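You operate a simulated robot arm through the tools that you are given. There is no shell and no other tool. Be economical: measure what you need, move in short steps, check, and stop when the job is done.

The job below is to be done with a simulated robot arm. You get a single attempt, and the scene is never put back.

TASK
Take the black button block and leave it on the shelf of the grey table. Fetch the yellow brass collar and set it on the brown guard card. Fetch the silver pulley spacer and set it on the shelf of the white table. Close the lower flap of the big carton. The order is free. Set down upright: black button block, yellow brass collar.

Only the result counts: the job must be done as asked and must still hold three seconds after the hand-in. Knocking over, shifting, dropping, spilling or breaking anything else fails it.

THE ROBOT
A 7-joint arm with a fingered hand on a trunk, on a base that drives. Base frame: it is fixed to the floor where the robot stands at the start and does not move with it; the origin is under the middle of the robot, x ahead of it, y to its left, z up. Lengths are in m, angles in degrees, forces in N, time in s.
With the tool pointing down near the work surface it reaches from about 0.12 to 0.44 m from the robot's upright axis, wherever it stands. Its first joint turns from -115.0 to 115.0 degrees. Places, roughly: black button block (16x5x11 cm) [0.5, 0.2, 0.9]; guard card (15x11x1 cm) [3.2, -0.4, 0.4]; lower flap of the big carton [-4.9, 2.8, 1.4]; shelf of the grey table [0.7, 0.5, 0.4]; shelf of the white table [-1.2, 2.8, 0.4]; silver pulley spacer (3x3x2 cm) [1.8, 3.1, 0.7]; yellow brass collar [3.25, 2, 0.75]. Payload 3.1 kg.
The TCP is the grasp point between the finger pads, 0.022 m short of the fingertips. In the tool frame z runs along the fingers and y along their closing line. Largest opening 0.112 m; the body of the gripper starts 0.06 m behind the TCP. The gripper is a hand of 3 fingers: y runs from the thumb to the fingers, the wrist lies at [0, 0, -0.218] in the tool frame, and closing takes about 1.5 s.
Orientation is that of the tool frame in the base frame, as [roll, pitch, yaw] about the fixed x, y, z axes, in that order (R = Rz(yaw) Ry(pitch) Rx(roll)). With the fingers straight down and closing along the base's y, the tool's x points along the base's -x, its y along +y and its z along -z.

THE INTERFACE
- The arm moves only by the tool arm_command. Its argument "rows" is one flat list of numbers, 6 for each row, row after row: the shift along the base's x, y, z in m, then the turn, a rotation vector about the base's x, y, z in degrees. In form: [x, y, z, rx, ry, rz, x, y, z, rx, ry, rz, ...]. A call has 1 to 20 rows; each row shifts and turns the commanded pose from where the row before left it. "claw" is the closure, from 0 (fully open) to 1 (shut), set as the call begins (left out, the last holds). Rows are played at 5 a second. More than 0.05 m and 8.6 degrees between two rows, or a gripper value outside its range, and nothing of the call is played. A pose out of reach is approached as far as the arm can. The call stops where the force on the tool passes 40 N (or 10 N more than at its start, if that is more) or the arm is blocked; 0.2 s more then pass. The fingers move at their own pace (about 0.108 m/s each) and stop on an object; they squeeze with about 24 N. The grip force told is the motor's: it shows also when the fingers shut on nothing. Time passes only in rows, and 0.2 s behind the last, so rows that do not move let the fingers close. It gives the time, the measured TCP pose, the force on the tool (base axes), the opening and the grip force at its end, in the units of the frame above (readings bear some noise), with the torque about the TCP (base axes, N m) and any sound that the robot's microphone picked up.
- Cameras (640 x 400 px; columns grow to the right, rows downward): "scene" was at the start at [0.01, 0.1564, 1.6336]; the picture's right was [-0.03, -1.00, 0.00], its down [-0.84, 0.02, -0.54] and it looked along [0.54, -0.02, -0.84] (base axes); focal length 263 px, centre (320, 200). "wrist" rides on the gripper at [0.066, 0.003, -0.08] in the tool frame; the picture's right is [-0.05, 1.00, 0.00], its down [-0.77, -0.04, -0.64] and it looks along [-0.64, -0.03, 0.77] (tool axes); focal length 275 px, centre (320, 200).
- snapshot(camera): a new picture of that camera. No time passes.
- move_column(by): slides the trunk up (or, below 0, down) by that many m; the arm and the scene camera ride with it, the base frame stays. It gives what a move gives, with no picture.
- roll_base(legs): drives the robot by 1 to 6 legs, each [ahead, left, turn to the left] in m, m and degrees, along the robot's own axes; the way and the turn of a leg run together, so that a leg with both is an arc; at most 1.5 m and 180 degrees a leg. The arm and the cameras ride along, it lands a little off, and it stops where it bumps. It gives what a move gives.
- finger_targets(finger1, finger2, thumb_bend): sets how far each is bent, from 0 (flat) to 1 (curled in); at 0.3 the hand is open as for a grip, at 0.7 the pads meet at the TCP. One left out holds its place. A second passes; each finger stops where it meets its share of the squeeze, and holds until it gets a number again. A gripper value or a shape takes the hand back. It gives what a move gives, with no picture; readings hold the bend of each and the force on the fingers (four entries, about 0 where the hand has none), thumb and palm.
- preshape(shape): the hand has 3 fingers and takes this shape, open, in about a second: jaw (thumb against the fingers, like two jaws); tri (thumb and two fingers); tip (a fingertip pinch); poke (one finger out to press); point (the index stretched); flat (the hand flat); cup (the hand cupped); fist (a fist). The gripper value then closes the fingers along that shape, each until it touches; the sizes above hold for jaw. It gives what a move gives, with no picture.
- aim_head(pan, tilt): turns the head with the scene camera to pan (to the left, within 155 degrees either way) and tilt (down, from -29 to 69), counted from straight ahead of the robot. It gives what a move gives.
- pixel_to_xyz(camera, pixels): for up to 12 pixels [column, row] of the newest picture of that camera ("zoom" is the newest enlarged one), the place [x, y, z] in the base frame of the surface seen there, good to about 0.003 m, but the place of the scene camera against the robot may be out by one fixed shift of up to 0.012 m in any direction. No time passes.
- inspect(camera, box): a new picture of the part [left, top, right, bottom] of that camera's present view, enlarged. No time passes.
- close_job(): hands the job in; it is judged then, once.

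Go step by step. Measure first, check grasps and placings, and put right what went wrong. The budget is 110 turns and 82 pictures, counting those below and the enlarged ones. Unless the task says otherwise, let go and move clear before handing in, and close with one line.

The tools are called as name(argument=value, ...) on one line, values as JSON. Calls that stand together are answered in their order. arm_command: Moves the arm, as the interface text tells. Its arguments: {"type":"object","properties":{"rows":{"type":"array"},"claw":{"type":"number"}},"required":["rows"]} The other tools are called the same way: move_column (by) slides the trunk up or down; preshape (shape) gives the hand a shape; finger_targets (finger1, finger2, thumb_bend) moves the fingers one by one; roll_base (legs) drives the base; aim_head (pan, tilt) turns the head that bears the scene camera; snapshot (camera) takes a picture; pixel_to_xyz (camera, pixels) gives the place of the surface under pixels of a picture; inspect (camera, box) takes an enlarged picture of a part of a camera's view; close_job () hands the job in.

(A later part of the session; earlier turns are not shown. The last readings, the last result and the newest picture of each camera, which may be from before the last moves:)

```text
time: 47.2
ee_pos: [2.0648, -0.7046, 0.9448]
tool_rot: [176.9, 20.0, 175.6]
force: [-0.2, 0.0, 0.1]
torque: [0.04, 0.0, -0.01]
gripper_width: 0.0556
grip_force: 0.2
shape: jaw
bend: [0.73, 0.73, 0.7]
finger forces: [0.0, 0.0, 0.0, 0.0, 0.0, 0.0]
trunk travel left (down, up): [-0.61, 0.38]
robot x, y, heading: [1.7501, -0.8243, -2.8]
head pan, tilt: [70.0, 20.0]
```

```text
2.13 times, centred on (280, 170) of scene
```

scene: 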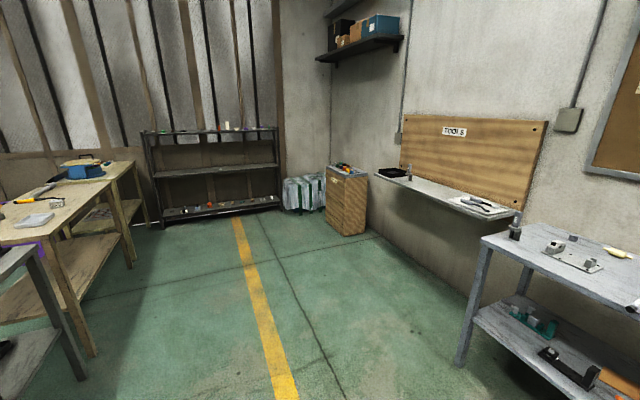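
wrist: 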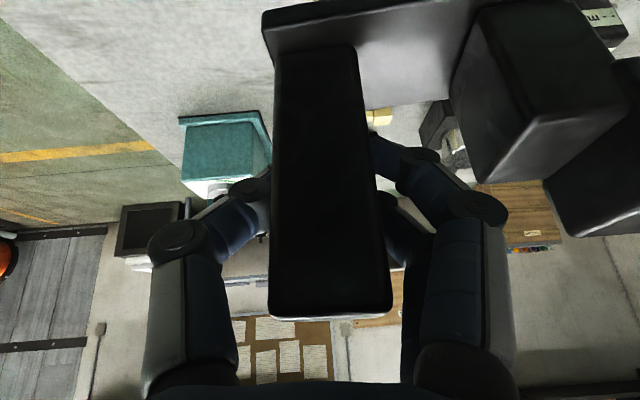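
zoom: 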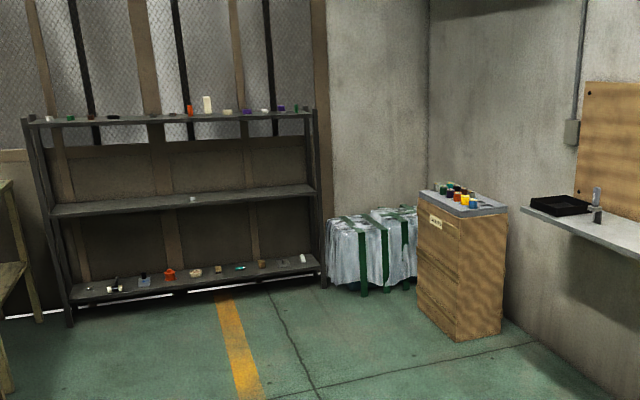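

The spacer looks to be alone on the rack's middle shelf (zoom (193,198), z≈0.72); the collar is among the items on the cabinet top (z≈0.72). I drive left to stand before the cabinet.

roll_base(legs=[[0, 1.45, 2.8], [0, 1.4, 0], [0.6, 0, 0]])

aim_head(pan=0, tilt=45)

snapshot(camera="scene")

```text
time: 63.7
ee_pos: [2.6087, 2.1617, 0.9449]
tool_rot: [176.9, 19.9, -176.6]
force: [-0.2, 0.3, -0.4]
torque: [0.02, 0.03, 0.01]
gripper_width: 0.0553
grip_force: 0.1
shape: jaw
bend: [0.73, 0.73, 0.7]
finger forces: [0.0, 0.1, 0.0, 0.0, 0.1, 0.0]
trunk travel left (down, up): [-0.61, 0.38]
robot x, y, heading: [2.3175, 1.9973, 4.9]
head pan, tilt: [70.0, 20.0]
```

```text
time: 65.1
ee_pos: [2.6073, 2.1614, 0.9448]
tool_rot: [177.0, 19.9, -176.6]
force: [-0.1, 0.0, 0.6]
torque: [0.02, 0.0, 0.02]
gripper_width: 0.0555
grip_force: 0.0
shape: jaw
bend: [0.73, 0.73, 0.7]
finger forces: [0.1, 0.1, 0.1, 0.0, 0.0, 0.0]
trunk travel left (down, up): [-0.61, 0.38]
robot x, y, heading: [2.3133, 1.9962, 5.3]
head pan, tilt: [0.0, 45.0]
```

```text
54 pictures are left
```

scene: 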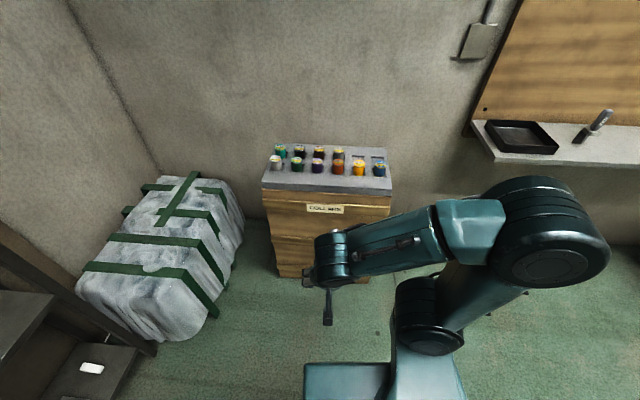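

inspect(camera="scene", box=[250, 130, 410, 230])

pixel_to_xyz(camera="zoom", pixels=[[440, 140], [438, 165], [435, 185], [425, 190], [360, 145], [360, 155], [50, 210], [560, 230], [50, 235], [515, 150], [440, 115], [525, 120]])

```text
4.00 times, centred on (330, 180) of scene
```

zoom: 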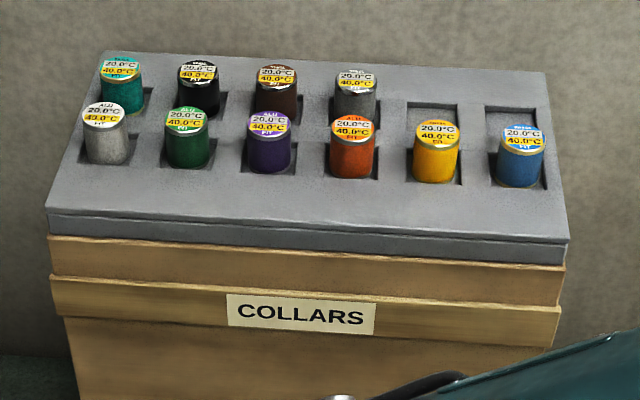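

```text
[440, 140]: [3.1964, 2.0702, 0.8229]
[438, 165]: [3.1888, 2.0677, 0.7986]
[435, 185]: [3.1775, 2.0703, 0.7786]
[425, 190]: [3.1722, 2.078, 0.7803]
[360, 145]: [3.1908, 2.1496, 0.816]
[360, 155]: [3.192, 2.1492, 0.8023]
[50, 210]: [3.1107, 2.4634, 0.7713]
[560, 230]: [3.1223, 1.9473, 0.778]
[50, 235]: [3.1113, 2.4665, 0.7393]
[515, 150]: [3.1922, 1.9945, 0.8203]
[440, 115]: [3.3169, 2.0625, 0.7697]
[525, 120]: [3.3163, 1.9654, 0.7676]
```

The yellow collar is at about (3.21, 2.07), top z 0.825, tray surface 0.772; neighbours ±0.08 in y. I drive closer, squared to the cabinet, for a tilted grasp closing along y.

roll_base(legs=[[0.42, -0.1, -5.3]])

snapshot(camera="wrist")

```text
time: 67.7
ee_pos: [3.044, 2.0607, 0.9441]
tool_rot: [177.0, 19.9, 178.7]
force: [-0.2, 0.8, 0.7]
torque: [0.0, -0.03, 0.0]
gripper_width: 0.0557
grip_force: 0.0
shape: jaw
bend: [0.73, 0.73, 0.7]
finger forces: [0.0, 0.1, 0.1, 0.0, 0.0, 0.0]
trunk travel left (down, up): [-0.61, 0.38]
robot x, y, heading: [2.7388, 1.9169, 0.5]
head pan, tilt: [0.0, 45.0]
```

```text
52 pictures are left
```

wrist: 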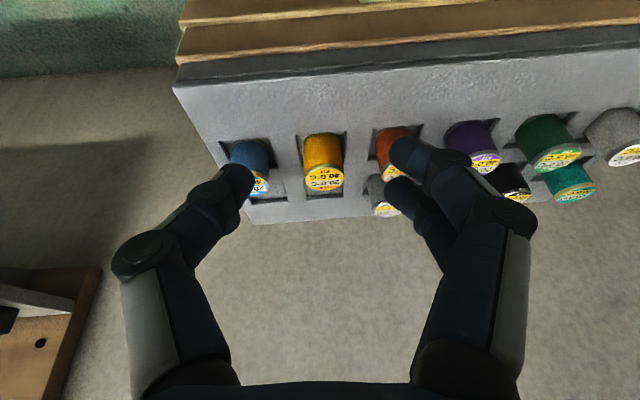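

Collar in view at (322,162). I measure it with the wrist camera.

pixel_to_xyz(camera="wrist", pixels=[[305, 160], [322, 155], [340, 160], [323, 180], [322, 138], [250, 155], [393, 145], [365, 130], [285, 135], [320, 200]])

```text
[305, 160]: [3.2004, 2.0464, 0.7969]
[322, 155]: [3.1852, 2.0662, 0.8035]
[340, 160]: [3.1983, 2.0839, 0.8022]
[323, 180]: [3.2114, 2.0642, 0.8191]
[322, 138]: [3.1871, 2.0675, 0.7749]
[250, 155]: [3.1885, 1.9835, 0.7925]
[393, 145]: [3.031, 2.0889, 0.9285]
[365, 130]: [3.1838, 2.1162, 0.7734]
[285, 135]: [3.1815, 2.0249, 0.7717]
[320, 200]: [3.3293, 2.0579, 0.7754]
```

Collar centre (3.205, 2.065), radius 0.02. Moving to a 45° pre-grasp.

arm_command(rows=[0.02, 0.001, 0, -0.75, -6.3, 0, 0.02, 0.001, -0.017, -0.75, -6.3, 0, 0.02, 0.001, -0.02, -0.75, -6.3, 0, 0.03, 0.001, -0.03, -0.75, -6.3, 0], claw=0.46)

snapshot(camera="wrist")

pixel_to_xyz(camera="wrist", pixels=[[300, 110], [320, 110], [340, 110], [320, 150], [320, 130]])

```text
time: 68.7
ee_pos: [3.1323, 2.066, 0.8781]
tool_rot: [-179.7, 45.1, -179.3]
force: [0.3, 0.2, 0.2]
torque: [0.04, 0.0, 0.0]
gripper_width: 0.0597
grip_force: 0.0
shape: jaw
bend: [0.72, 0.72, 0.7]
finger forces: [0.1, 0.1, 0.0, 0.1, 0.0, 0.1]
trunk travel left (down, up): [-0.61, 0.38]
robot x, y, heading: [2.7394, 1.9196, 0.2]
head pan, tilt: [0.0, 45.0]
```

```text
51 pictures are left
```

wrist: 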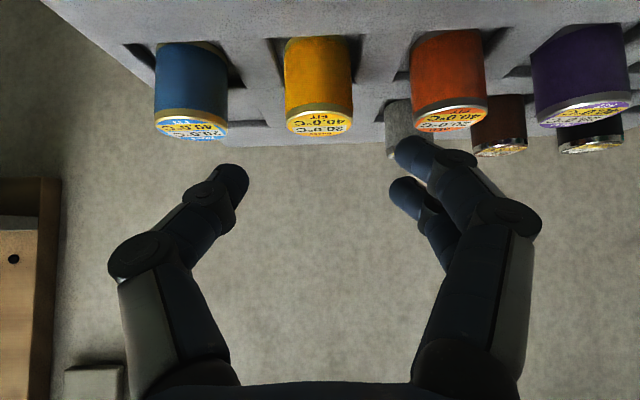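

```text
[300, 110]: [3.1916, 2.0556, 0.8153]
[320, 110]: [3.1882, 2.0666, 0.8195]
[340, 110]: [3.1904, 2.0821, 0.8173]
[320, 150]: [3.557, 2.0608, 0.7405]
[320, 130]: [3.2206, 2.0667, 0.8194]
```

Well aligned between thumb (235,180) and fingers (400,160). Advancing and closing.

arm_command(rows=[0.025, 0.001, -0.024, 0, 0, 0, 0.025, 0, -0.024, 0, 0, 0, 0.022, 0, -0.023, 0, 0, 0])

snapshot(camera="wrist")

```text
time: 69.5
ee_pos: [3.208, 2.0652, 0.8074]
tool_rot: [-179.7, 45.1, -179.5]
force: [0.4, -0.1, 0.0]
torque: [-0.01, -0.01, -0.01]
gripper_width: 0.0601
grip_force: 0.1
shape: jaw
bend: [0.72, 0.72, 0.7]
finger forces: [0.0, 0.1, 0.0, 0.0, 0.0, 0.1]
trunk travel left (down, up): [-0.61, 0.38]
robot x, y, heading: [2.7374, 1.9194, 0.4]
head pan, tilt: [0.0, 45.0]
```

```text
50 pictures are left
```

wrist: 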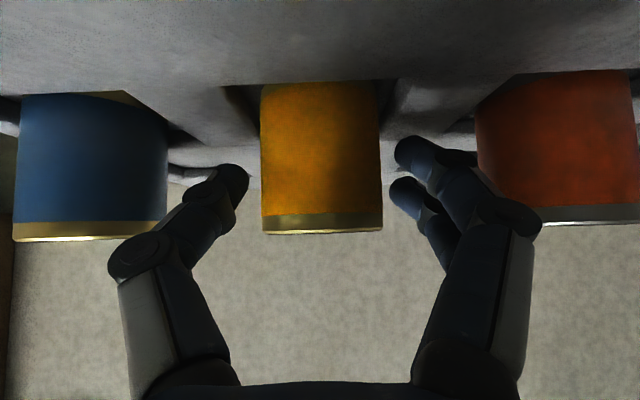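

arm_command(rows=[0, 0, 0, 0, 0, 0, 0, 0, 0, 0, 0, 0, 0, 0, 0, 0, 0, 0, 0, 0, 0, 0, 0, 0, 0, 0, 0, 0, 0, 0, 0, 0, 0, 0, 0, 0], claw=1)

arm_command(rows=[0, 0, 0.015, 0, 0, 0, 0, 0, 0.03, 0, 0, 0, 0, 0, 0.04, 0, 0, 0, 0, 0, 0.04, 0, 0, 0])

snapshot(camera="wrist")

inspect(camera="scene", box=[220, 130, 420, 255])

```text
time: 70.9
ee_pos: [3.2086, 2.066, 0.8073]
tool_rot: [-179.7, 45.2, -179.5]
force: [2.9, -0.8, -0.7]
torque: [0.0, 0.01, 0.0]
gripper_width: 0.0366
grip_force: 23.4
shape: jaw
bend: [0.73, 0.74, 0.7]
finger forces: [10.8, 10.4, 0.0, 0.1, 22.2, 0.0]
trunk travel left (down, up): [-0.61, 0.38]
robot x, y, heading: [2.7397, 1.9161, 0.2]
head pan, tilt: [0.0, 45.0]
```

```text
time: 71.9
ee_pos: [3.2073, 2.0671, 0.9351]
tool_rot: [-179.8, 45.2, -179.5]
force: [0.0, 0.0, -6.2]
torque: [0.02, 0.01, 0.0]
gripper_width: 0.0366
grip_force: 23.6
shape: jaw
bend: [0.73, 0.74, 0.7]
finger forces: [11.2, 9.8, 0.0, 0.0, 21.9, 0.0]
trunk travel left (down, up): [-0.61, 0.38]
robot x, y, heading: [2.7416, 1.9202, 0.3]
head pan, tilt: [0.0, 45.0]
```

```text
49 pictures are left
```

wrist: 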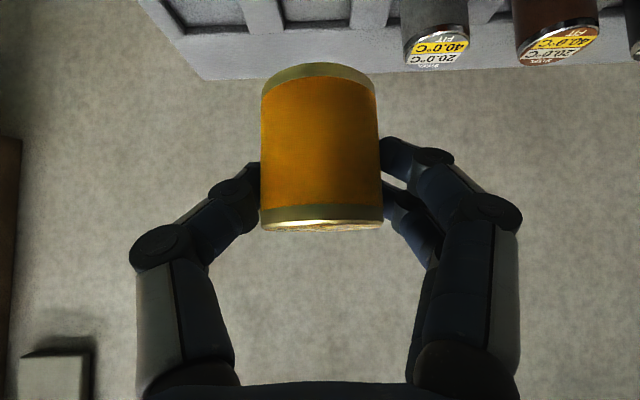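

```text
3.20 times, centred on (320, 192) of scene
```

zoom: 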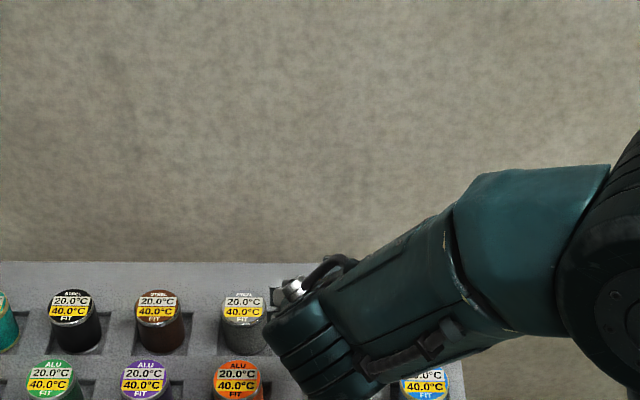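

Collar held firmly (6 N). I measure its bottom relative to the TCP, retract, and drive toward the far grey table.

pixel_to_xyz(camera="wrist", pixels=[[320, 68], [320, 80], [320, 150], [320, 212], [320, 224], [290, 75], [360, 78]])

arm_command(rows=[-0.04, 0, 0.01, 0, 0, 0, -0.04, 0, 0, 0, 0, 0, -0.04, 0, 0, 0, 0, 0, -0.04, 0, 0, 0, 0, 0])

roll_base(legs=[[-0.6, 0, 0], [0, -1.2, 0], [0, -1.15, 0]])

aim_head(pan=0, tilt=35)

snapshot(camera="scene")

```text
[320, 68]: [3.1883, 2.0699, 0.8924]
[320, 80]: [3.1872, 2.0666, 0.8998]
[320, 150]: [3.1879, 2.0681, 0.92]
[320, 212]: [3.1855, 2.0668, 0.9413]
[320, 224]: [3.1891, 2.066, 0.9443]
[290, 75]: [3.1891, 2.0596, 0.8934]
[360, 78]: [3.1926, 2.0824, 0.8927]
```

```text
time: 72.9
ee_pos: [3.0437, 2.0634, 0.9428]
tool_rot: [-179.7, 45.3, -179.4]
force: [0.0, 0.2, -7.0]
torque: [0.02, 0.01, 0.01]
gripper_width: 0.0364
grip_force: 24.3
shape: jaw
bend: [0.73, 0.74, 0.7]
finger forces: [11.0, 9.8, 0.0, 0.0, 21.7, 0.0]
trunk travel left (down, up): [-0.61, 0.38]
robot x, y, heading: [2.7364, 1.9209, 0.2]
head pan, tilt: [0.0, 45.0]
```

```text
time: 87.5
ee_pos: [2.5309, -0.2739, 0.9424]
tool_rot: [-179.7, 45.2, -175.3]
force: [0.7, 0.4, -7.3]
torque: [0.0, 0.02, 0.02]
gripper_width: 0.0364
grip_force: 24.5
shape: jaw
bend: [0.73, 0.74, 0.7]
finger forces: [10.9, 9.3, 0.0, 0.0, 21.3, 0.0]
trunk travel left (down, up): [-0.61, 0.38]
robot x, y, heading: [2.2392, -0.4393, 4.5]
head pan, tilt: [0.0, 45.0]
```

```text
time: 88.3
ee_pos: [2.5301, -0.2734, 0.9422]
tool_rot: [-179.9, 45.1, -175.3]
force: [-0.6, 0.4, -6.6]
torque: [-0.01, 0.03, 0.01]
gripper_width: 0.0362
grip_force: 24.4
shape: jaw
bend: [0.73, 0.74, 0.7]
finger forces: [10.7, 9.4, 0.1, 0.0, 21.3, 0.1]
trunk travel left (down, up): [-0.61, 0.38]
robot x, y, heading: [2.2352, -0.4372, 4.9]
head pan, tilt: [0.0, 35.0]
```

```text
47 pictures are left
```

scene: 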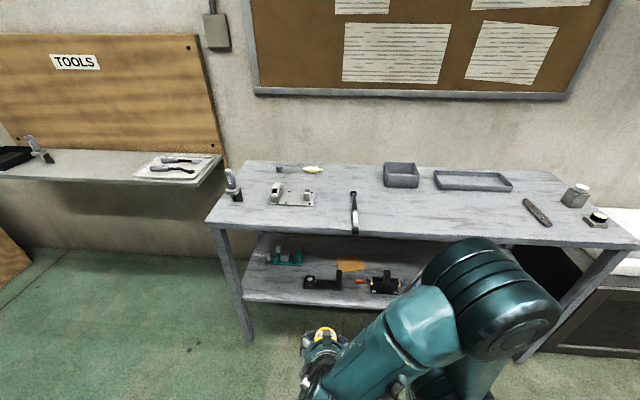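

The brown card is visible at (352,265) on the shelf. I lower the trunk 0.4 to see it and prepare.

move_column(by=-0.4)

snapshot(camera="scene")

```text
time: 92.1
ee_pos: [2.5299, -0.2733, 0.5426]
tool_rot: [-179.8, 45.2, -175.3]
force: [0.3, -0.1, -6.2]
torque: [-0.02, 0.05, 0.0]
gripper_width: 0.0364
grip_force: 23.9
shape: jaw
bend: [0.73, 0.74, 0.7]
finger forces: [10.7, 9.1, 0.1, 0.1, 21.3, 0.0]
trunk travel left (down, up): [-0.21, 0.78]
robot x, y, heading: [2.2348, -0.4376, 4.9]
head pan, tilt: [0.0, 35.0]
```

```text
46 pictures are left
```

scene: 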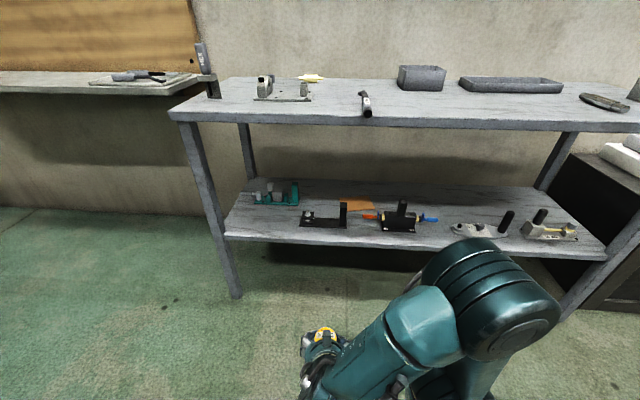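

inspect(camera="scene", box=[230, 160, 470, 250])

pixel_to_xyz(camera="scene", pixels=[[345, 201], [372, 201], [353, 209], [360, 205], [340, 222], [305, 215], [385, 225], [365, 217], [402, 210], [430, 218], [240, 120], [330, 236]])

```text
2.67 times, centred on (350, 205) of scene
```

zoom: 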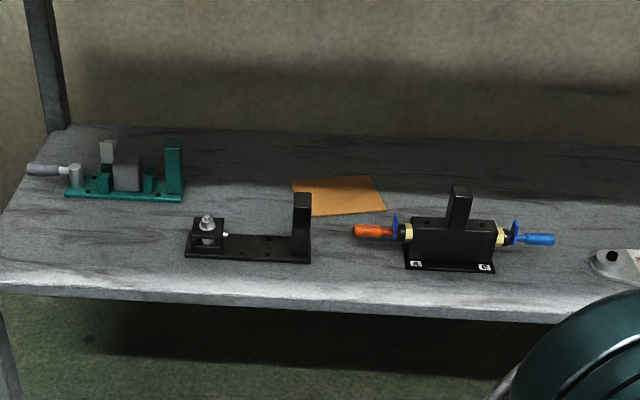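

```text
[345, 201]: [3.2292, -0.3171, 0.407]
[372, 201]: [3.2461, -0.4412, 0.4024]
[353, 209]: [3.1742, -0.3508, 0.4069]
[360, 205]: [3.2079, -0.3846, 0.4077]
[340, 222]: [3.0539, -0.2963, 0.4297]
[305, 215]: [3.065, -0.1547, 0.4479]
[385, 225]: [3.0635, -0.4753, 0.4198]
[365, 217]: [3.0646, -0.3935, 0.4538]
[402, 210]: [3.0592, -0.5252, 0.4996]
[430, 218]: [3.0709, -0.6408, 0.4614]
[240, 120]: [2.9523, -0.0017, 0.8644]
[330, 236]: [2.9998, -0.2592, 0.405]
```

Card centre is about (3.205, −0.38), z 0.407, behind a black fixture and the gauge with an orange handle. I measure those obstacles' edges on the zoom.

pixel_to_xyz(camera="zoom", pixels=[[302, 197], [309, 200], [302, 240], [270, 237], [305, 258], [356, 230], [372, 231], [372, 226], [395, 222], [296, 184], [385, 208], [318, 212]])

pixel_to_xyz(camera="zoom", pixels=[[290, 180], [370, 177], [315, 214], [384, 210], [340, 195], [460, 190], [408, 245], [430, 218], [320, 240], [340, 225]])

```text
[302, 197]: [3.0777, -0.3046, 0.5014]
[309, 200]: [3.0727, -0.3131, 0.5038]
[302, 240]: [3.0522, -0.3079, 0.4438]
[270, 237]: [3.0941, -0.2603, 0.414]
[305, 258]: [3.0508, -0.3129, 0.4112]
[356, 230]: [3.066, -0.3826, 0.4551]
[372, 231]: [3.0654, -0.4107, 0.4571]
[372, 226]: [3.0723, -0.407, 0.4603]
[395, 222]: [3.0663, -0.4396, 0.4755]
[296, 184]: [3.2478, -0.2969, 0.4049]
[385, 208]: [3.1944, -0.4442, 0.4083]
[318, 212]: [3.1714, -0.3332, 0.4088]
```

```text
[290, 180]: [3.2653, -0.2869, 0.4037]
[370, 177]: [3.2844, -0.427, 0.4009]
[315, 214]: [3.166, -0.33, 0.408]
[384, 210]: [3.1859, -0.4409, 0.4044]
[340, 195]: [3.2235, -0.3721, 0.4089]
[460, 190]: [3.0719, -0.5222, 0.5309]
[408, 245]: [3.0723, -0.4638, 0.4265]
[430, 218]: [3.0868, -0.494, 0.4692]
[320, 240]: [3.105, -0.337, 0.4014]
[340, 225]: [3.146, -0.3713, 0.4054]
```

Card centre ≈(3.225, −0.372); the post in front tops at 0.503, the handle at 0.461. To keep the elbow out from under the tabletop, I raise the arm while dropping the trunk 0.2, then test a stretched reach in free air.

arm_command(rows=[0, 0, 0.04, 0, 0, 0, 0, 0, 0.04, 0, 0, 0, 0, 0, 0.04, 0, 0, 0, 0, 0, 0.04, 0, 0, 0, 0, 0, 0.04, 0, 0, 0])

move_column(by=-0.2)

arm_command(rows=[0.04, -0.015, 0, 0, 0, 0, 0.04, -0.015, 0, 0, 0, 0, 0.04, -0.015, 0, 0, 0, 0, 0.04, -0.015, 0, 0, 0, 0, 0.04, -0.015, 0, 0, 0, 0, 0.04, -0.015, 0, 0, 0, 0, 0.04, -0.015, 0, 0, 0, 0, 0.03, 0, 0, 0, 0, 0])

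snapshot(camera="scene")

```text
time: 93.3
ee_pos: [2.5304, -0.2758, 0.7437]
tool_rot: [-179.7, 45.0, -175.4]
force: [0.0, -0.5, -6.3]
torque: [-0.02, 0.03, -0.03]
gripper_width: 0.0359
grip_force: 24.1
shape: jaw
bend: [0.73, 0.74, 0.7]
finger forces: [10.7, 8.4, 0.0, 0.0, 21.1, 0.0]
trunk travel left (down, up): [-0.21, 0.78]
robot x, y, heading: [2.232, -0.4385, 4.4]
head pan, tilt: [0.0, 35.0]
```

```text
time: 95.5
ee_pos: [2.53, -0.2752, 0.5447]
tool_rot: [-179.7, 45.1, -175.2]
force: [-0.2, 0.0, -7.3]
torque: [0.01, 0.02, 0.0]
gripper_width: 0.0358
grip_force: 23.5
shape: jaw
bend: [0.73, 0.74, 0.7]
finger forces: [10.6, 8.5, 0.0, 0.0, 21.0, 0.0]
trunk travel left (down, up): [-0.01, 0.98]
robot x, y, heading: [2.2331, -0.4376, 4.5]
head pan, tilt: [0.0, 35.0]
```

```text
time: 97.3
ee_pos: [2.8415, -0.384, 0.5419]
tool_rot: [-179.8, 45.2, -175.3]
force: [-0.1, -0.1, -7.1]
torque: [-0.05, 0.01, 0.0]
gripper_width: 0.0355
grip_force: 24.2
shape: jaw
bend: [0.73, 0.74, 0.7]
finger forces: [10.7, 8.9, 0.0, 0.0, 20.5, 0.1]
trunk travel left (down, up): [-0.01, 0.98]
robot x, y, heading: [2.2352, -0.436, 4.5]
head pan, tilt: [0.0, 35.0]
```

```text
44 pictures are left
```

scene: 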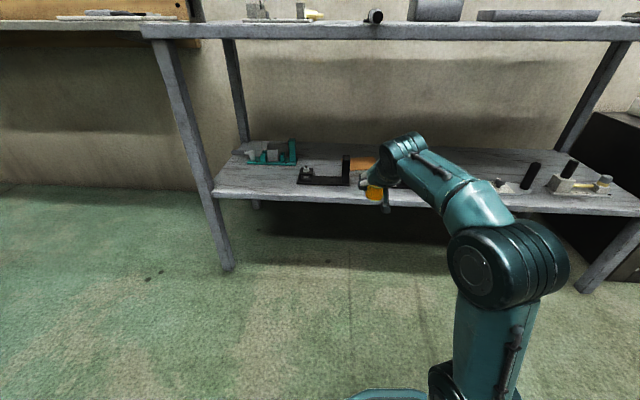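

Stretched reach works (r≈0.61). I check elbow/forearm positions and the collar's uprightness.

pixel_to_xyz(camera="scene", pixels=[[500, 235], [540, 240], [475, 265], [480, 205], [450, 190], [410, 145], [390, 165], [376, 192], [386, 208], [480, 20], [480, 35], [350, 162]])

inspect(camera="scene", box=[290, 110, 450, 220])

```text
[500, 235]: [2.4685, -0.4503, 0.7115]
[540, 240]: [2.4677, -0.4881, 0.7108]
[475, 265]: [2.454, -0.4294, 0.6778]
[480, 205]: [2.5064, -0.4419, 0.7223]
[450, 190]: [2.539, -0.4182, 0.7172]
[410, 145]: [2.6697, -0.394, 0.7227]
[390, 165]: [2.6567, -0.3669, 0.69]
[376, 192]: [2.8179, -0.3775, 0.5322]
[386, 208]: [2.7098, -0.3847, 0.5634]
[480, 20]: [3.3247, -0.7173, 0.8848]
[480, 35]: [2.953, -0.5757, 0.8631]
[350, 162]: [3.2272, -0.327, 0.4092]
```

```text
3.64 times, centred on (370, 165) of scene
```

zoom: 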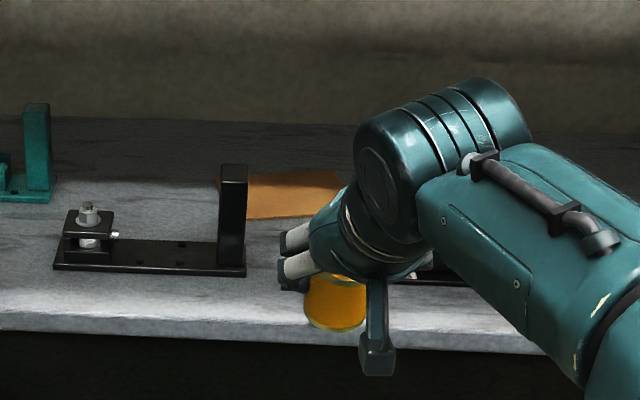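

Bracket under the hand sits ~0.13 behind the TCP at about TCP height, so I must pass high (>0.55). I raise 2 cm and square the base first, still in front of the shelf.

arm_command(rows=[0, 0, 0.02, 0, 0, 0])

roll_base(legs=[[0.1, 0.05, -4.5]])

```text
time: 97.7
ee_pos: [2.84, -0.3835, 0.5622]
tool_rot: [-179.8, 45.1, -175.4]
force: [0.0, -0.1, -6.4]
torque: [0.0, 0.0, 0.02]
gripper_width: 0.0353
grip_force: 23.6
shape: jaw
bend: [0.73, 0.74, 0.7]
finger forces: [10.7, 8.7, 0.1, 0.1, 20.4, 0.1]
trunk travel left (down, up): [-0.01, 0.98]
robot x, y, heading: [2.2328, -0.436, 4.4]
head pan, tilt: [0.0, 35.0]
```

```text
time: 98.9
ee_pos: [2.9428, -0.3793, 0.5619]
tool_rot: [-179.8, 45.0, -179.9]
force: [0.3, -0.5, -6.0]
torque: [0.03, 0.03, -0.02]
gripper_width: 0.0354
grip_force: 24.4
shape: jaw
bend: [0.73, 0.74, 0.7]
finger forces: [10.7, 8.7, 0.0, 0.0, 20.6, 0.1]
trunk travel left (down, up): [-0.01, 0.98]
robot x, y, heading: [2.3312, -0.3879, -0.2]
head pan, tilt: [0.0, 35.0]
```

Squared up at TCP (2.943, −0.379). Driving 0.27 ahead over the fixtures.

roll_base(legs=[[0.26, 0, 0]])

snapshot(camera="wrist")

inspect(camera="scene", box=[200, 60, 520, 260])

```text
time: 100.7
ee_pos: [3.2026, -0.3841, 0.5623]
tool_rot: [-179.8, 45.1, 179.9]
force: [-0.4, 0.8, -6.8]
torque: [-0.04, 0.02, -0.02]
gripper_width: 0.0353
grip_force: 24.2
shape: jaw
bend: [0.73, 0.74, 0.7]
finger forces: [10.7, 8.7, 0.1, 0.0, 20.4, 0.0]
trunk travel left (down, up): [-0.01, 0.98]
robot x, y, heading: [2.5973, -0.3867, -0.5]
head pan, tilt: [0.0, 35.0]
```

```text
42 pictures are left
```

wrist: 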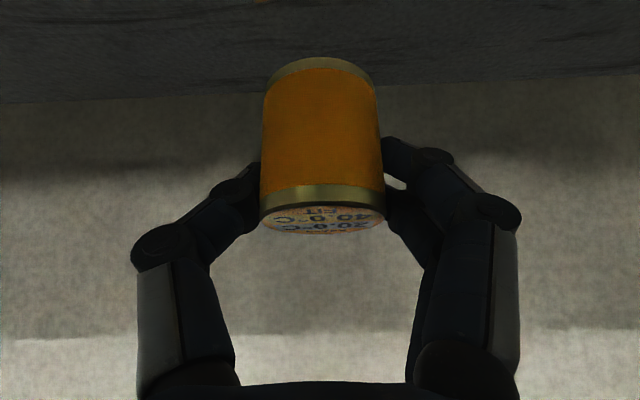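

```text
2.00 times, centred on (360, 160) of scene
```

zoom: 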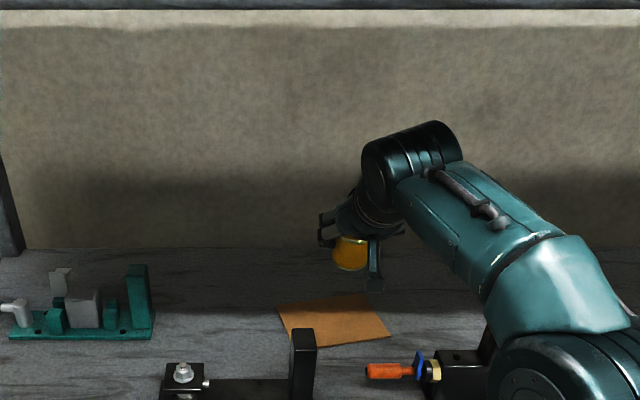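

Over the shelf, nothing touched. I re-measure card and collar tilt.

pixel_to_xyz(camera="zoom", pixels=[[280, 308], [378, 297], [388, 334], [293, 342], [335, 315], [303, 335], [375, 283], [350, 262], [370, 370]])

pixel_to_xyz(camera="wrist", pixels=[[320, 65], [320, 80], [320, 110], [320, 150], [320, 185], [320, 200], [320, 222]])

```text
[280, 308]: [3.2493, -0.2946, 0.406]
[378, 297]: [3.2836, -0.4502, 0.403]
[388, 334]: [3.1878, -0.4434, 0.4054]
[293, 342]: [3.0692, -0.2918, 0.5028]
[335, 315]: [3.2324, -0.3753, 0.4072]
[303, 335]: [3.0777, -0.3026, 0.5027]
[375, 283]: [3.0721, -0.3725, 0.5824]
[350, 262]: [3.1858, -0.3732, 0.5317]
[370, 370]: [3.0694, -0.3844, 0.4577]
```

```text
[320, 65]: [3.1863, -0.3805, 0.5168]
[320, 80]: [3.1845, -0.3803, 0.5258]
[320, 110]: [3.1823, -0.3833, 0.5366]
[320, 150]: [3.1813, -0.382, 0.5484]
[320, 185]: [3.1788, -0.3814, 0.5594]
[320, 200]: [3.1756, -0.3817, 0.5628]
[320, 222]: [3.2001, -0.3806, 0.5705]
```

Collar leans ~11° toward the robot; I rotate +11° about y while moving over the card centre and down part way.

arm_command(rows=[0.012, 0.003, 0, 0, 5.5, 0, 0.011, 0.002, 0, 0, 5.5, 0, 0, 0, -0.03, 0, 0, 0, 0, 0, -0.03, 0, 0, 0, 0, 0, -0.015, 0, 0, 0])

snapshot(camera="wrist")

inspect(camera="scene", box=[280, 120, 480, 260])

pixel_to_xyz(camera="wrist", pixels=[[320, 65], [320, 80], [320, 110], [320, 150], [320, 185], [320, 200], [320, 50], [300, 40]])

```text
time: 101.9
ee_pos: [3.2242, -0.3803, 0.4868]
tool_rot: [-179.7, 34.1, 179.9]
force: [-0.3, 0.6, -6.5]
torque: [0.02, 0.0, -0.02]
gripper_width: 0.035
grip_force: 24.2
shape: jaw
bend: [0.73, 0.74, 0.7]
finger forces: [10.8, 9.0, 0.0, 0.0, 20.6, 0.0]
trunk travel left (down, up): [-0.01, 0.98]
robot x, y, heading: [2.5977, -0.3868, -0.4]
head pan, tilt: [0.0, 35.0]
```

```text
40 pictures are left
```

wrist: 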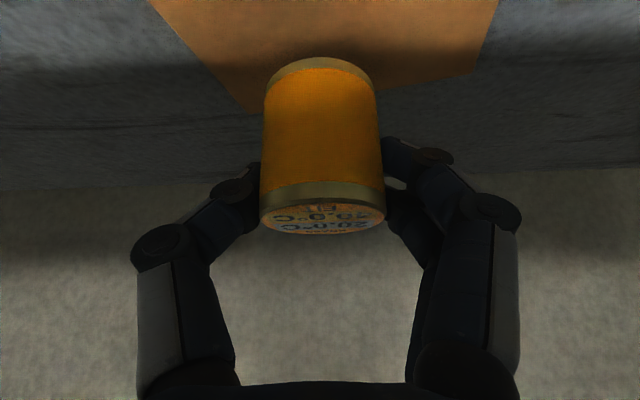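

```text
2.86 times, centred on (380, 190) of scene
```

zoom: 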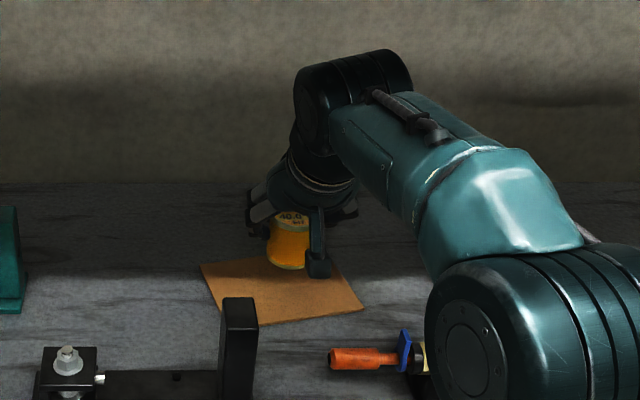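

```text
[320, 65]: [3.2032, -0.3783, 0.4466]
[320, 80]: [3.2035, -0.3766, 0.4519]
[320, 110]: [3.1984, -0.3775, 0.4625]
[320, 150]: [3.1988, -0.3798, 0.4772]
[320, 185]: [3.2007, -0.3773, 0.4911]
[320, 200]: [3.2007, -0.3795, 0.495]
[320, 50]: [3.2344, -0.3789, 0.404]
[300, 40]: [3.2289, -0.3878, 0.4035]
```

Nearly upright now (x 3.203→3.201 over 5 cm); bottom ~0.035 above the card. Lowering to contact.

arm_command(rows=[0.001, 0.002, -0.015, 0, 2, 0, 0, 0, -0.012, 0, 0, 0, 0, 0, -0.004, 0, 0, 0, 0, 0, -0.003, 0, 0, 0])

arm_command(rows=[0, 0, -0.002, 0, 0, 0])

```text
time: 102.9
ee_pos: [3.2256, -0.3768, 0.4524]
tool_rot: [-179.7, 32.1, 179.9]
force: [-0.6, -0.1, -6.7]
torque: [-0.02, -0.03, 0.04]
gripper_width: 0.0352
grip_force: 24.4
shape: jaw
bend: [0.73, 0.74, 0.7]
finger forces: [11.0, 8.9, 0.1, 0.0, 20.6, 0.0]
trunk travel left (down, up): [-0.01, 0.98]
robot x, y, heading: [2.5915, -0.3892, -0.5]
head pan, tilt: [0.0, 35.0]
```

```text
time: 103.3
ee_pos: [3.2273, -0.3765, 0.4508]
tool_rot: [-179.7, 32.1, 179.9]
force: [-0.3, 0.0, -6.3]
torque: [0.0, 0.01, 0.0]
gripper_width: 0.0352
grip_force: 23.8
shape: jaw
bend: [0.73, 0.74, 0.7]
finger forces: [10.9, 8.9, 0.0, 0.0, 20.6, 0.1]
trunk travel left (down, up): [-0.01, 0.98]
robot x, y, heading: [2.599, -0.3895, -0.3]
head pan, tilt: [0.0, 35.0]
```

Still hanging free (−6.3 N). I continue in 2 mm steps until the load goes.

arm_command(rows=[0, 0, -0.002, 0, 0, 0, 0, 0, -0.001, 0, 0, 0])

arm_command(rows=[0, 0, -0.002, 0, 0, 0])

```text
time: 103.9
ee_pos: [3.226, -0.3766, 0.4489]
tool_rot: [-179.7, 32.2, 179.9]
force: [1.1, 0.9, 1.2]
torque: [0.02, -0.03, 0.01]
gripper_width: 0.0352
grip_force: 24.0
shape: jaw
bend: [0.73, 0.74, 0.7]
finger forces: [11.3, 10.0, 0.0, 0.1, 21.3, 0.1]
trunk travel left (down, up): [-0.01, 0.98]
robot x, y, heading: [2.5934, -0.3867, -0.2]
head pan, tilt: [0.0, 35.0]
```

```text
time: 104.3
ee_pos: [3.2259, -0.376, 0.4479]
tool_rot: [-179.8, 32.5, 179.9]
force: [2.2, -0.4, 7.8]
torque: [0.01, -0.09, -0.02]
gripper_width: 0.0351
grip_force: 24.3
shape: jaw
bend: [0.74, 0.74, 0.7]
finger forces: [11.4, 10.7, 0.0, 0.0, 23.1, 0.0]
trunk travel left (down, up): [-0.01, 0.98]
robot x, y, heading: [2.5974, -0.3871, -0.2]
head pan, tilt: [0.0, 35.0]
```

Resting on the card. Release and withdraw along the tool axis, then up.

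arm_command(rows=[0, 0, 0.001, 0, 0, 0, 0, 0, 0, 0, 0, 0, 0, 0, 0, 0, 0, 0, 0, 0, 0, 0, 0, 0], claw=0.42)

arm_command(rows=[-0.01, 0, 0.017, 0, 0, 0, -0.015, 0, 0.03, 0, 0, 0, -0.01, 0, 0.035, 0, 0, 0, 0, 0, 0.03, 0, 0, 0])

inspect(camera="scene", box=[280, 120, 480, 260])

snapshot(camera="wrist")

```text
time: 105.3
ee_pos: [3.2261, -0.3759, 0.447]
tool_rot: [-179.7, 32.2, 179.9]
force: [0.3, -0.1, -0.1]
torque: [0.02, -0.03, -0.02]
gripper_width: 0.0646
grip_force: 0.1
shape: jaw
bend: [0.72, 0.72, 0.7]
finger forces: [0.0, 0.0, 0.1, 0.1, 0.0, 0.1]
trunk travel left (down, up): [-0.01, 0.98]
robot x, y, heading: [2.5929, -0.3877, -0.2]
head pan, tilt: [0.0, 35.0]
```

```text
time: 106.3
ee_pos: [3.1913, -0.3785, 0.5605]
tool_rot: [-179.8, 32.0, 179.9]
force: [0.5, 0.2, 0.0]
torque: [-0.02, -0.01, 0.0]
gripper_width: 0.0642
grip_force: 0.1
shape: jaw
bend: [0.72, 0.72, 0.7]
finger forces: [0.1, 0.1, 0.0, 0.1, 0.0, 0.0]
trunk travel left (down, up): [-0.01, 0.98]
robot x, y, heading: [2.5982, -0.3859, -0.4]
head pan, tilt: [0.0, 35.0]
```

```text
2.86 times, centred on (380, 190) of scene
```

zoom: 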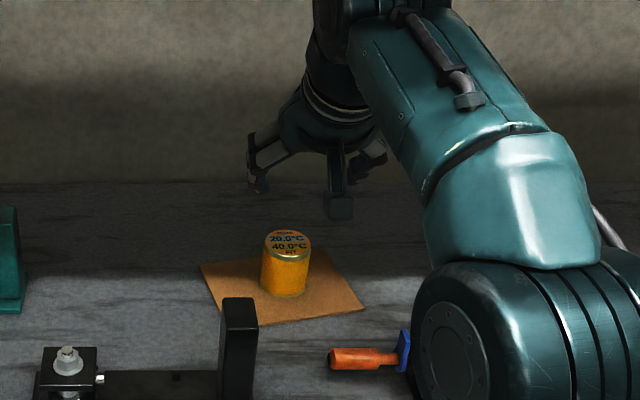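

```text
37 pictures are left
```

wrist: 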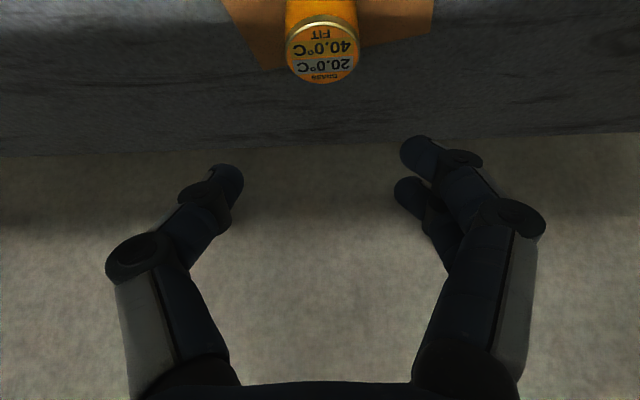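

Collar stands upright on the card. I back out, retract the arm, raise the trunk, then drive to the rack facing it.

roll_base(legs=[[-0.65, 0, 0]])

arm_command(rows=[-0.05, 0, 0, 0, 0, 0, -0.05, 0, 0, 0, 0, 0, -0.05, 0, 0, 0, 0, 0, -0.05, 0, 0, 0, 0, 0, -0.05, 0, 0, 0, 0, 0])

move_column(by=0.4)

roll_base(legs=[[0, 0.3, 0], [0, 0, 90], [1.3, 0, 0], [0.4, 0, 0]])

aim_head(pan=0, tilt=35)

snapshot(camera="scene")

```text
time: 109.9
ee_pos: [2.546, -0.3747, 0.5612]
tool_rot: [-179.7, 32.1, 179.7]
force: [0.1, -0.4, 0.9]
torque: [0.01, -0.01, -0.01]
gripper_width: 0.0646
grip_force: 0.0
shape: jaw
bend: [0.72, 0.72, 0.7]
finger forces: [0.0, 0.0, 0.0, 0.0, 0.1, 0.0]
trunk travel left (down, up): [-0.01, 0.98]
robot x, y, heading: [1.9532, -0.3827, -0.3]
head pan, tilt: [0.0, 35.0]
```

```text
time: 111.1
ee_pos: [2.2961, -0.3742, 0.5636]
tool_rot: [-179.7, 32.3, 179.4]
force: [0.1, 0.9, 0.1]
torque: [0.02, 0.02, 0.02]
gripper_width: 0.0647
grip_force: 0.0
shape: jaw
bend: [0.72, 0.72, 0.7]
finger forces: [0.0, 0.0, 0.0, 0.0, 0.0, 0.1]
trunk travel left (down, up): [-0.01, 0.98]
robot x, y, heading: [1.9483, -0.3836, -0.4]
head pan, tilt: [0.0, 35.0]
```

```text
time: 115.0
ee_pos: [2.2963, -0.3728, 0.9627]
tool_rot: [-179.6, 32.2, 179.8]
force: [0.0, 0.3, -0.5]
torque: [0.0, 0.0, 0.01]
gripper_width: 0.0648
grip_force: 0.0
shape: jaw
bend: [0.72, 0.72, 0.7]
finger forces: [0.0, 0.1, 0.1, 0.1, 0.0, 0.0]
trunk travel left (down, up): [-0.41, 0.58]
robot x, y, heading: [1.9467, -0.3853, -0.5]
head pan, tilt: [0.0, 35.0]
```

```text
time: 129.2
ee_pos: [1.9857, 1.9708, 0.9626]
tool_rot: [-179.7, 32.0, -92.4]
force: [-0.3, -0.1, 1.4]
torque: [0.0, -0.01, -0.02]
gripper_width: 0.0646
grip_force: 0.0
shape: jaw
bend: [0.72, 0.72, 0.7]
finger forces: [0.0, 0.0, 0.0, 0.0, 0.0, 0.0]
trunk travel left (down, up): [-0.41, 0.58]
robot x, y, heading: [1.9828, 1.6258, 87.5]
head pan, tilt: [0.0, 35.0]
```

```text
time: 129.8
ee_pos: [1.9858, 1.9693, 0.9628]
tool_rot: [-179.6, 32.2, -92.5]
force: [-0.7, -1.1, -0.7]
torque: [0.01, -0.02, 0.01]
gripper_width: 0.0649
grip_force: 0.0
shape: jaw
bend: [0.72, 0.72, 0.7]
finger forces: [0.1, 0.1, 0.1, 0.1, 0.1, 0.0]
trunk travel left (down, up): [-0.41, 0.58]
robot x, y, heading: [1.9794, 1.6245, 87.6]
head pan, tilt: [0.0, 35.0]
```

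```text
36 pictures are left
```

scene: 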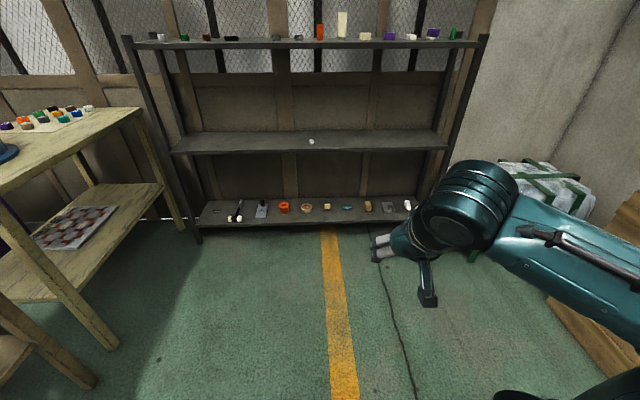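

inspect(camera="scene", box=[260, 110, 360, 170])

pixel_to_xyz(camera="scene", pixels=[[311, 140], [311, 143], [311, 151], [311, 155], [311, 133], [250, 44], [200, 145], [430, 140], [311, 200], [311, 225]])

```text
6.40 times, centred on (310, 140) of scene
```

zoom: 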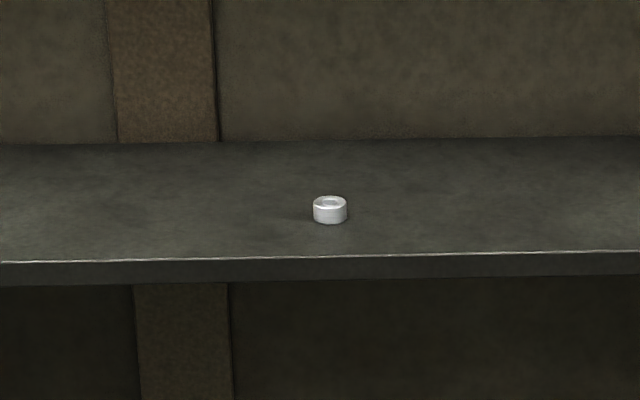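

```text
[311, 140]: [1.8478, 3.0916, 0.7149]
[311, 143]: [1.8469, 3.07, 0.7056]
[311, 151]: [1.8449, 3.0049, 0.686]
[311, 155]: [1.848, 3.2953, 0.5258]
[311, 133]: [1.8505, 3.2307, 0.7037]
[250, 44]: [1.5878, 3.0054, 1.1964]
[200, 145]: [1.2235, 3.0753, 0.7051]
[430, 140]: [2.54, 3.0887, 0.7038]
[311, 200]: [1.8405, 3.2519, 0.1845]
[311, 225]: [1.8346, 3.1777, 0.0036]
```

Spacer at (1.848, 3.083), z 0.704–0.72, 8 cm behind the shelf edge (y≈3.0). I drive up to stand ~0.5 m from it.

roll_base(legs=[[0.93, 0.17, 2.4]])

snapshot(camera="wrist")

```text
time: 134.8
ee_pos: [1.7884, 2.9106, 0.9631]
tool_rot: [-179.6, 32.1, -87.7]
force: [-0.7, 0.9, 0.6]
torque: [-0.02, 0.02, -0.04]
gripper_width: 0.0649
grip_force: 0.1
shape: jaw
bend: [0.72, 0.72, 0.7]
finger forces: [0.0, 0.0, 0.1, 0.0, 0.0, 0.1]
trunk travel left (down, up): [-0.41, 0.58]
robot x, y, heading: [1.812, 2.5629, 92.2]
head pan, tilt: [0.0, 35.0]
```

```text
34 pictures are left
```

wrist: 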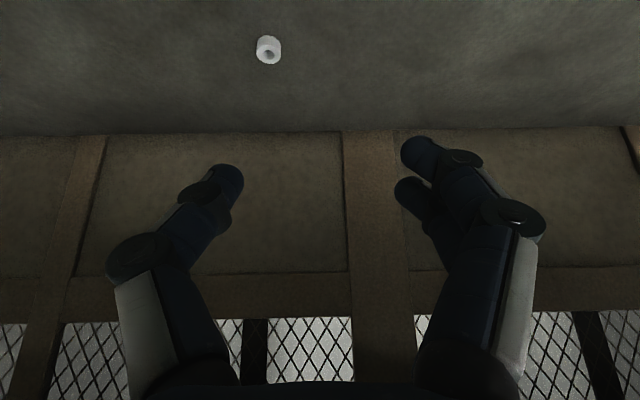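

pixel_to_xyz(camera="wrist", pixels=[[258, 46], [278, 46], [268, 38], [268, 50], [268, 60], [268, 68], [300, 60], [268, 10]])

```text
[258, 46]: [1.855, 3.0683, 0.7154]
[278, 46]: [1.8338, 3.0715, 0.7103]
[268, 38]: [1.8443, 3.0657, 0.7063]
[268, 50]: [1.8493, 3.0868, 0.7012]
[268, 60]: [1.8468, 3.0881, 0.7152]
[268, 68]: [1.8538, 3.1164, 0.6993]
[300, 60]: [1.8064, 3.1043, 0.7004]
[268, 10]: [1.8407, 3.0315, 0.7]
```

Spacer centre ≈(1.845, 3.080), top 0.72. Moving to a pre-grasp above it with a steeper tool (tilt ~15°).

arm_command(rows=[0.0114, 0.03, -0.03, -5.7, -0.2, 0, 0.0114, 0.03, -0.03, -5.7, -0.2, 0, 0.0114, 0.03, -0.03, -5.7, -0.2, 0, 0.0114, 0.03, -0.03, 0, 0, 0, 0.0114, 0.03, -0.03, 0, 0, 0], claw=0.46)

snapshot(camera="wrist")

```text
time: 136.0
ee_pos: [1.8492, 3.062, 0.8128]
tool_rot: [-179.9, 15.0, -87.7]
force: [0.0, 0.7, -0.5]
torque: [0.01, 0.0, -0.04]
gripper_width: 0.0611
grip_force: 0.1
shape: jaw
bend: [0.72, 0.72, 0.7]
finger forces: [0.0, 0.0, 0.1, 0.0, 0.0, 0.0]
trunk travel left (down, up): [-0.41, 0.58]
robot x, y, heading: [1.8153, 2.5636, 91.8]
head pan, tilt: [0.0, 35.0]
```

```text
33 pictures are left
```

wrist: 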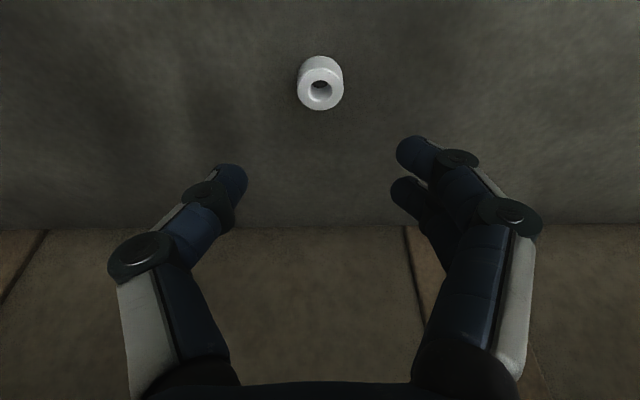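

pixel_to_xyz(camera="wrist", pixels=[[303, 80], [337, 80], [320, 73], [320, 104], [320, 62], [310, 100], [330, 100], [360, 90]])

```text
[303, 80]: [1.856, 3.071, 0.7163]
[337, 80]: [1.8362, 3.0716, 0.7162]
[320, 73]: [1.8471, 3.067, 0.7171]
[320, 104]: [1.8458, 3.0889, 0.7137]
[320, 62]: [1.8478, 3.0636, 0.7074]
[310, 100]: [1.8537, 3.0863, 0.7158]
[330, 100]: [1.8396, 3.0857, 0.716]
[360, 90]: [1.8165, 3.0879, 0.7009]
```

Spacer top centre (1.8465, 3.078), z 0.717. Descending so tips reach ~0.705, then close.

arm_command(rows=[-0.003, 0.004, -0.03, 0, 0, 0, 0, 0.005, -0.03, 0, 0, 0, 0, 0.004, -0.018, 0, 0, 0, 0, 0, -0.005, 0, 0, 0])

snapshot(camera="wrist")

```text
time: 137.0
ee_pos: [1.8428, 3.0734, 0.7293]
tool_rot: [-179.9, 15.1, -87.8]
force: [-0.1, 0.7, -0.6]
torque: [-0.01, 0.0, 0.01]
gripper_width: 0.0611
grip_force: 0.1
shape: jaw
bend: [0.72, 0.72, 0.7]
finger forces: [0.0, 0.0, 0.1, 0.0, 0.0, 0.0]
trunk travel left (down, up): [-0.41, 0.58]
robot x, y, heading: [1.8114, 2.5612, 92.1]
head pan, tilt: [0.0, 35.0]
```

```text
32 pictures are left
```

wrist: 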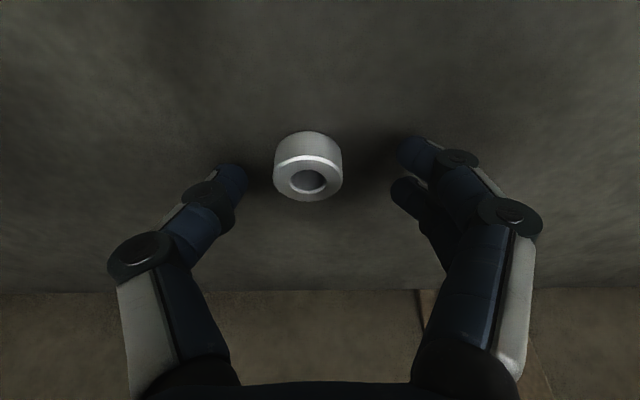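

Spacer lies between thumb (240,180) and fingers (405,150/190), slightly left; shift 3 mm, lower 3 mm, close and lift.

arm_command(rows=[0.003, 0.001, -0.003, 0, 0, 0, 0, 0, 0, 0, 0, 0, 0, 0, 0, 0, 0, 0, 0, 0, 0, 0, 0, 0, 0, 0, 0, 0, 0, 0, 0, 0, 0, 0, 0, 0, 0, 0, 0, 0, 0, 0], claw=1)

arm_command(rows=[0, 0, 0.01, 0, 0, 0, 0, 0, 0.03, 0, 0, 0, 0, 0, 0.04, 0, 0, 0])

snapshot(camera="wrist")

```text
time: 138.6
ee_pos: [1.8464, 3.0742, 0.7268]
tool_rot: [-179.8, 15.0, -87.7]
force: [-0.1, -0.7, -0.4]
torque: [-0.03, 0.02, -0.03]
gripper_width: 0.0212
grip_force: 24.5
shape: jaw
bend: [0.73, 0.73, 0.7]
finger forces: [10.7, 10.9, 0.0, 0.0, 21.1, 0.0]
trunk travel left (down, up): [-0.41, 0.58]
robot x, y, heading: [1.8136, 2.5644, 92.2]
head pan, tilt: [0.0, 35.0]
```

```text
time: 139.4
ee_pos: [1.8467, 3.0723, 0.8065]
tool_rot: [-179.9, 14.9, -87.7]
force: [0.4, 0.3, -1.3]
torque: [0.02, 0.05, 0.02]
gripper_width: 0.0217
grip_force: 23.8
shape: jaw
bend: [0.73, 0.73, 0.7]
finger forces: [10.5, 11.0, 0.1, 0.0, 21.1, 0.1]
trunk travel left (down, up): [-0.41, 0.58]
robot x, y, heading: [1.8141, 2.5664, 92.3]
head pan, tilt: [0.0, 35.0]
```

```text
31 pictures are left
```

wrist: 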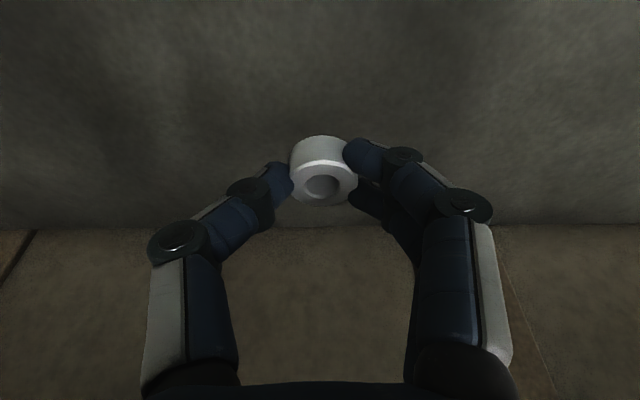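

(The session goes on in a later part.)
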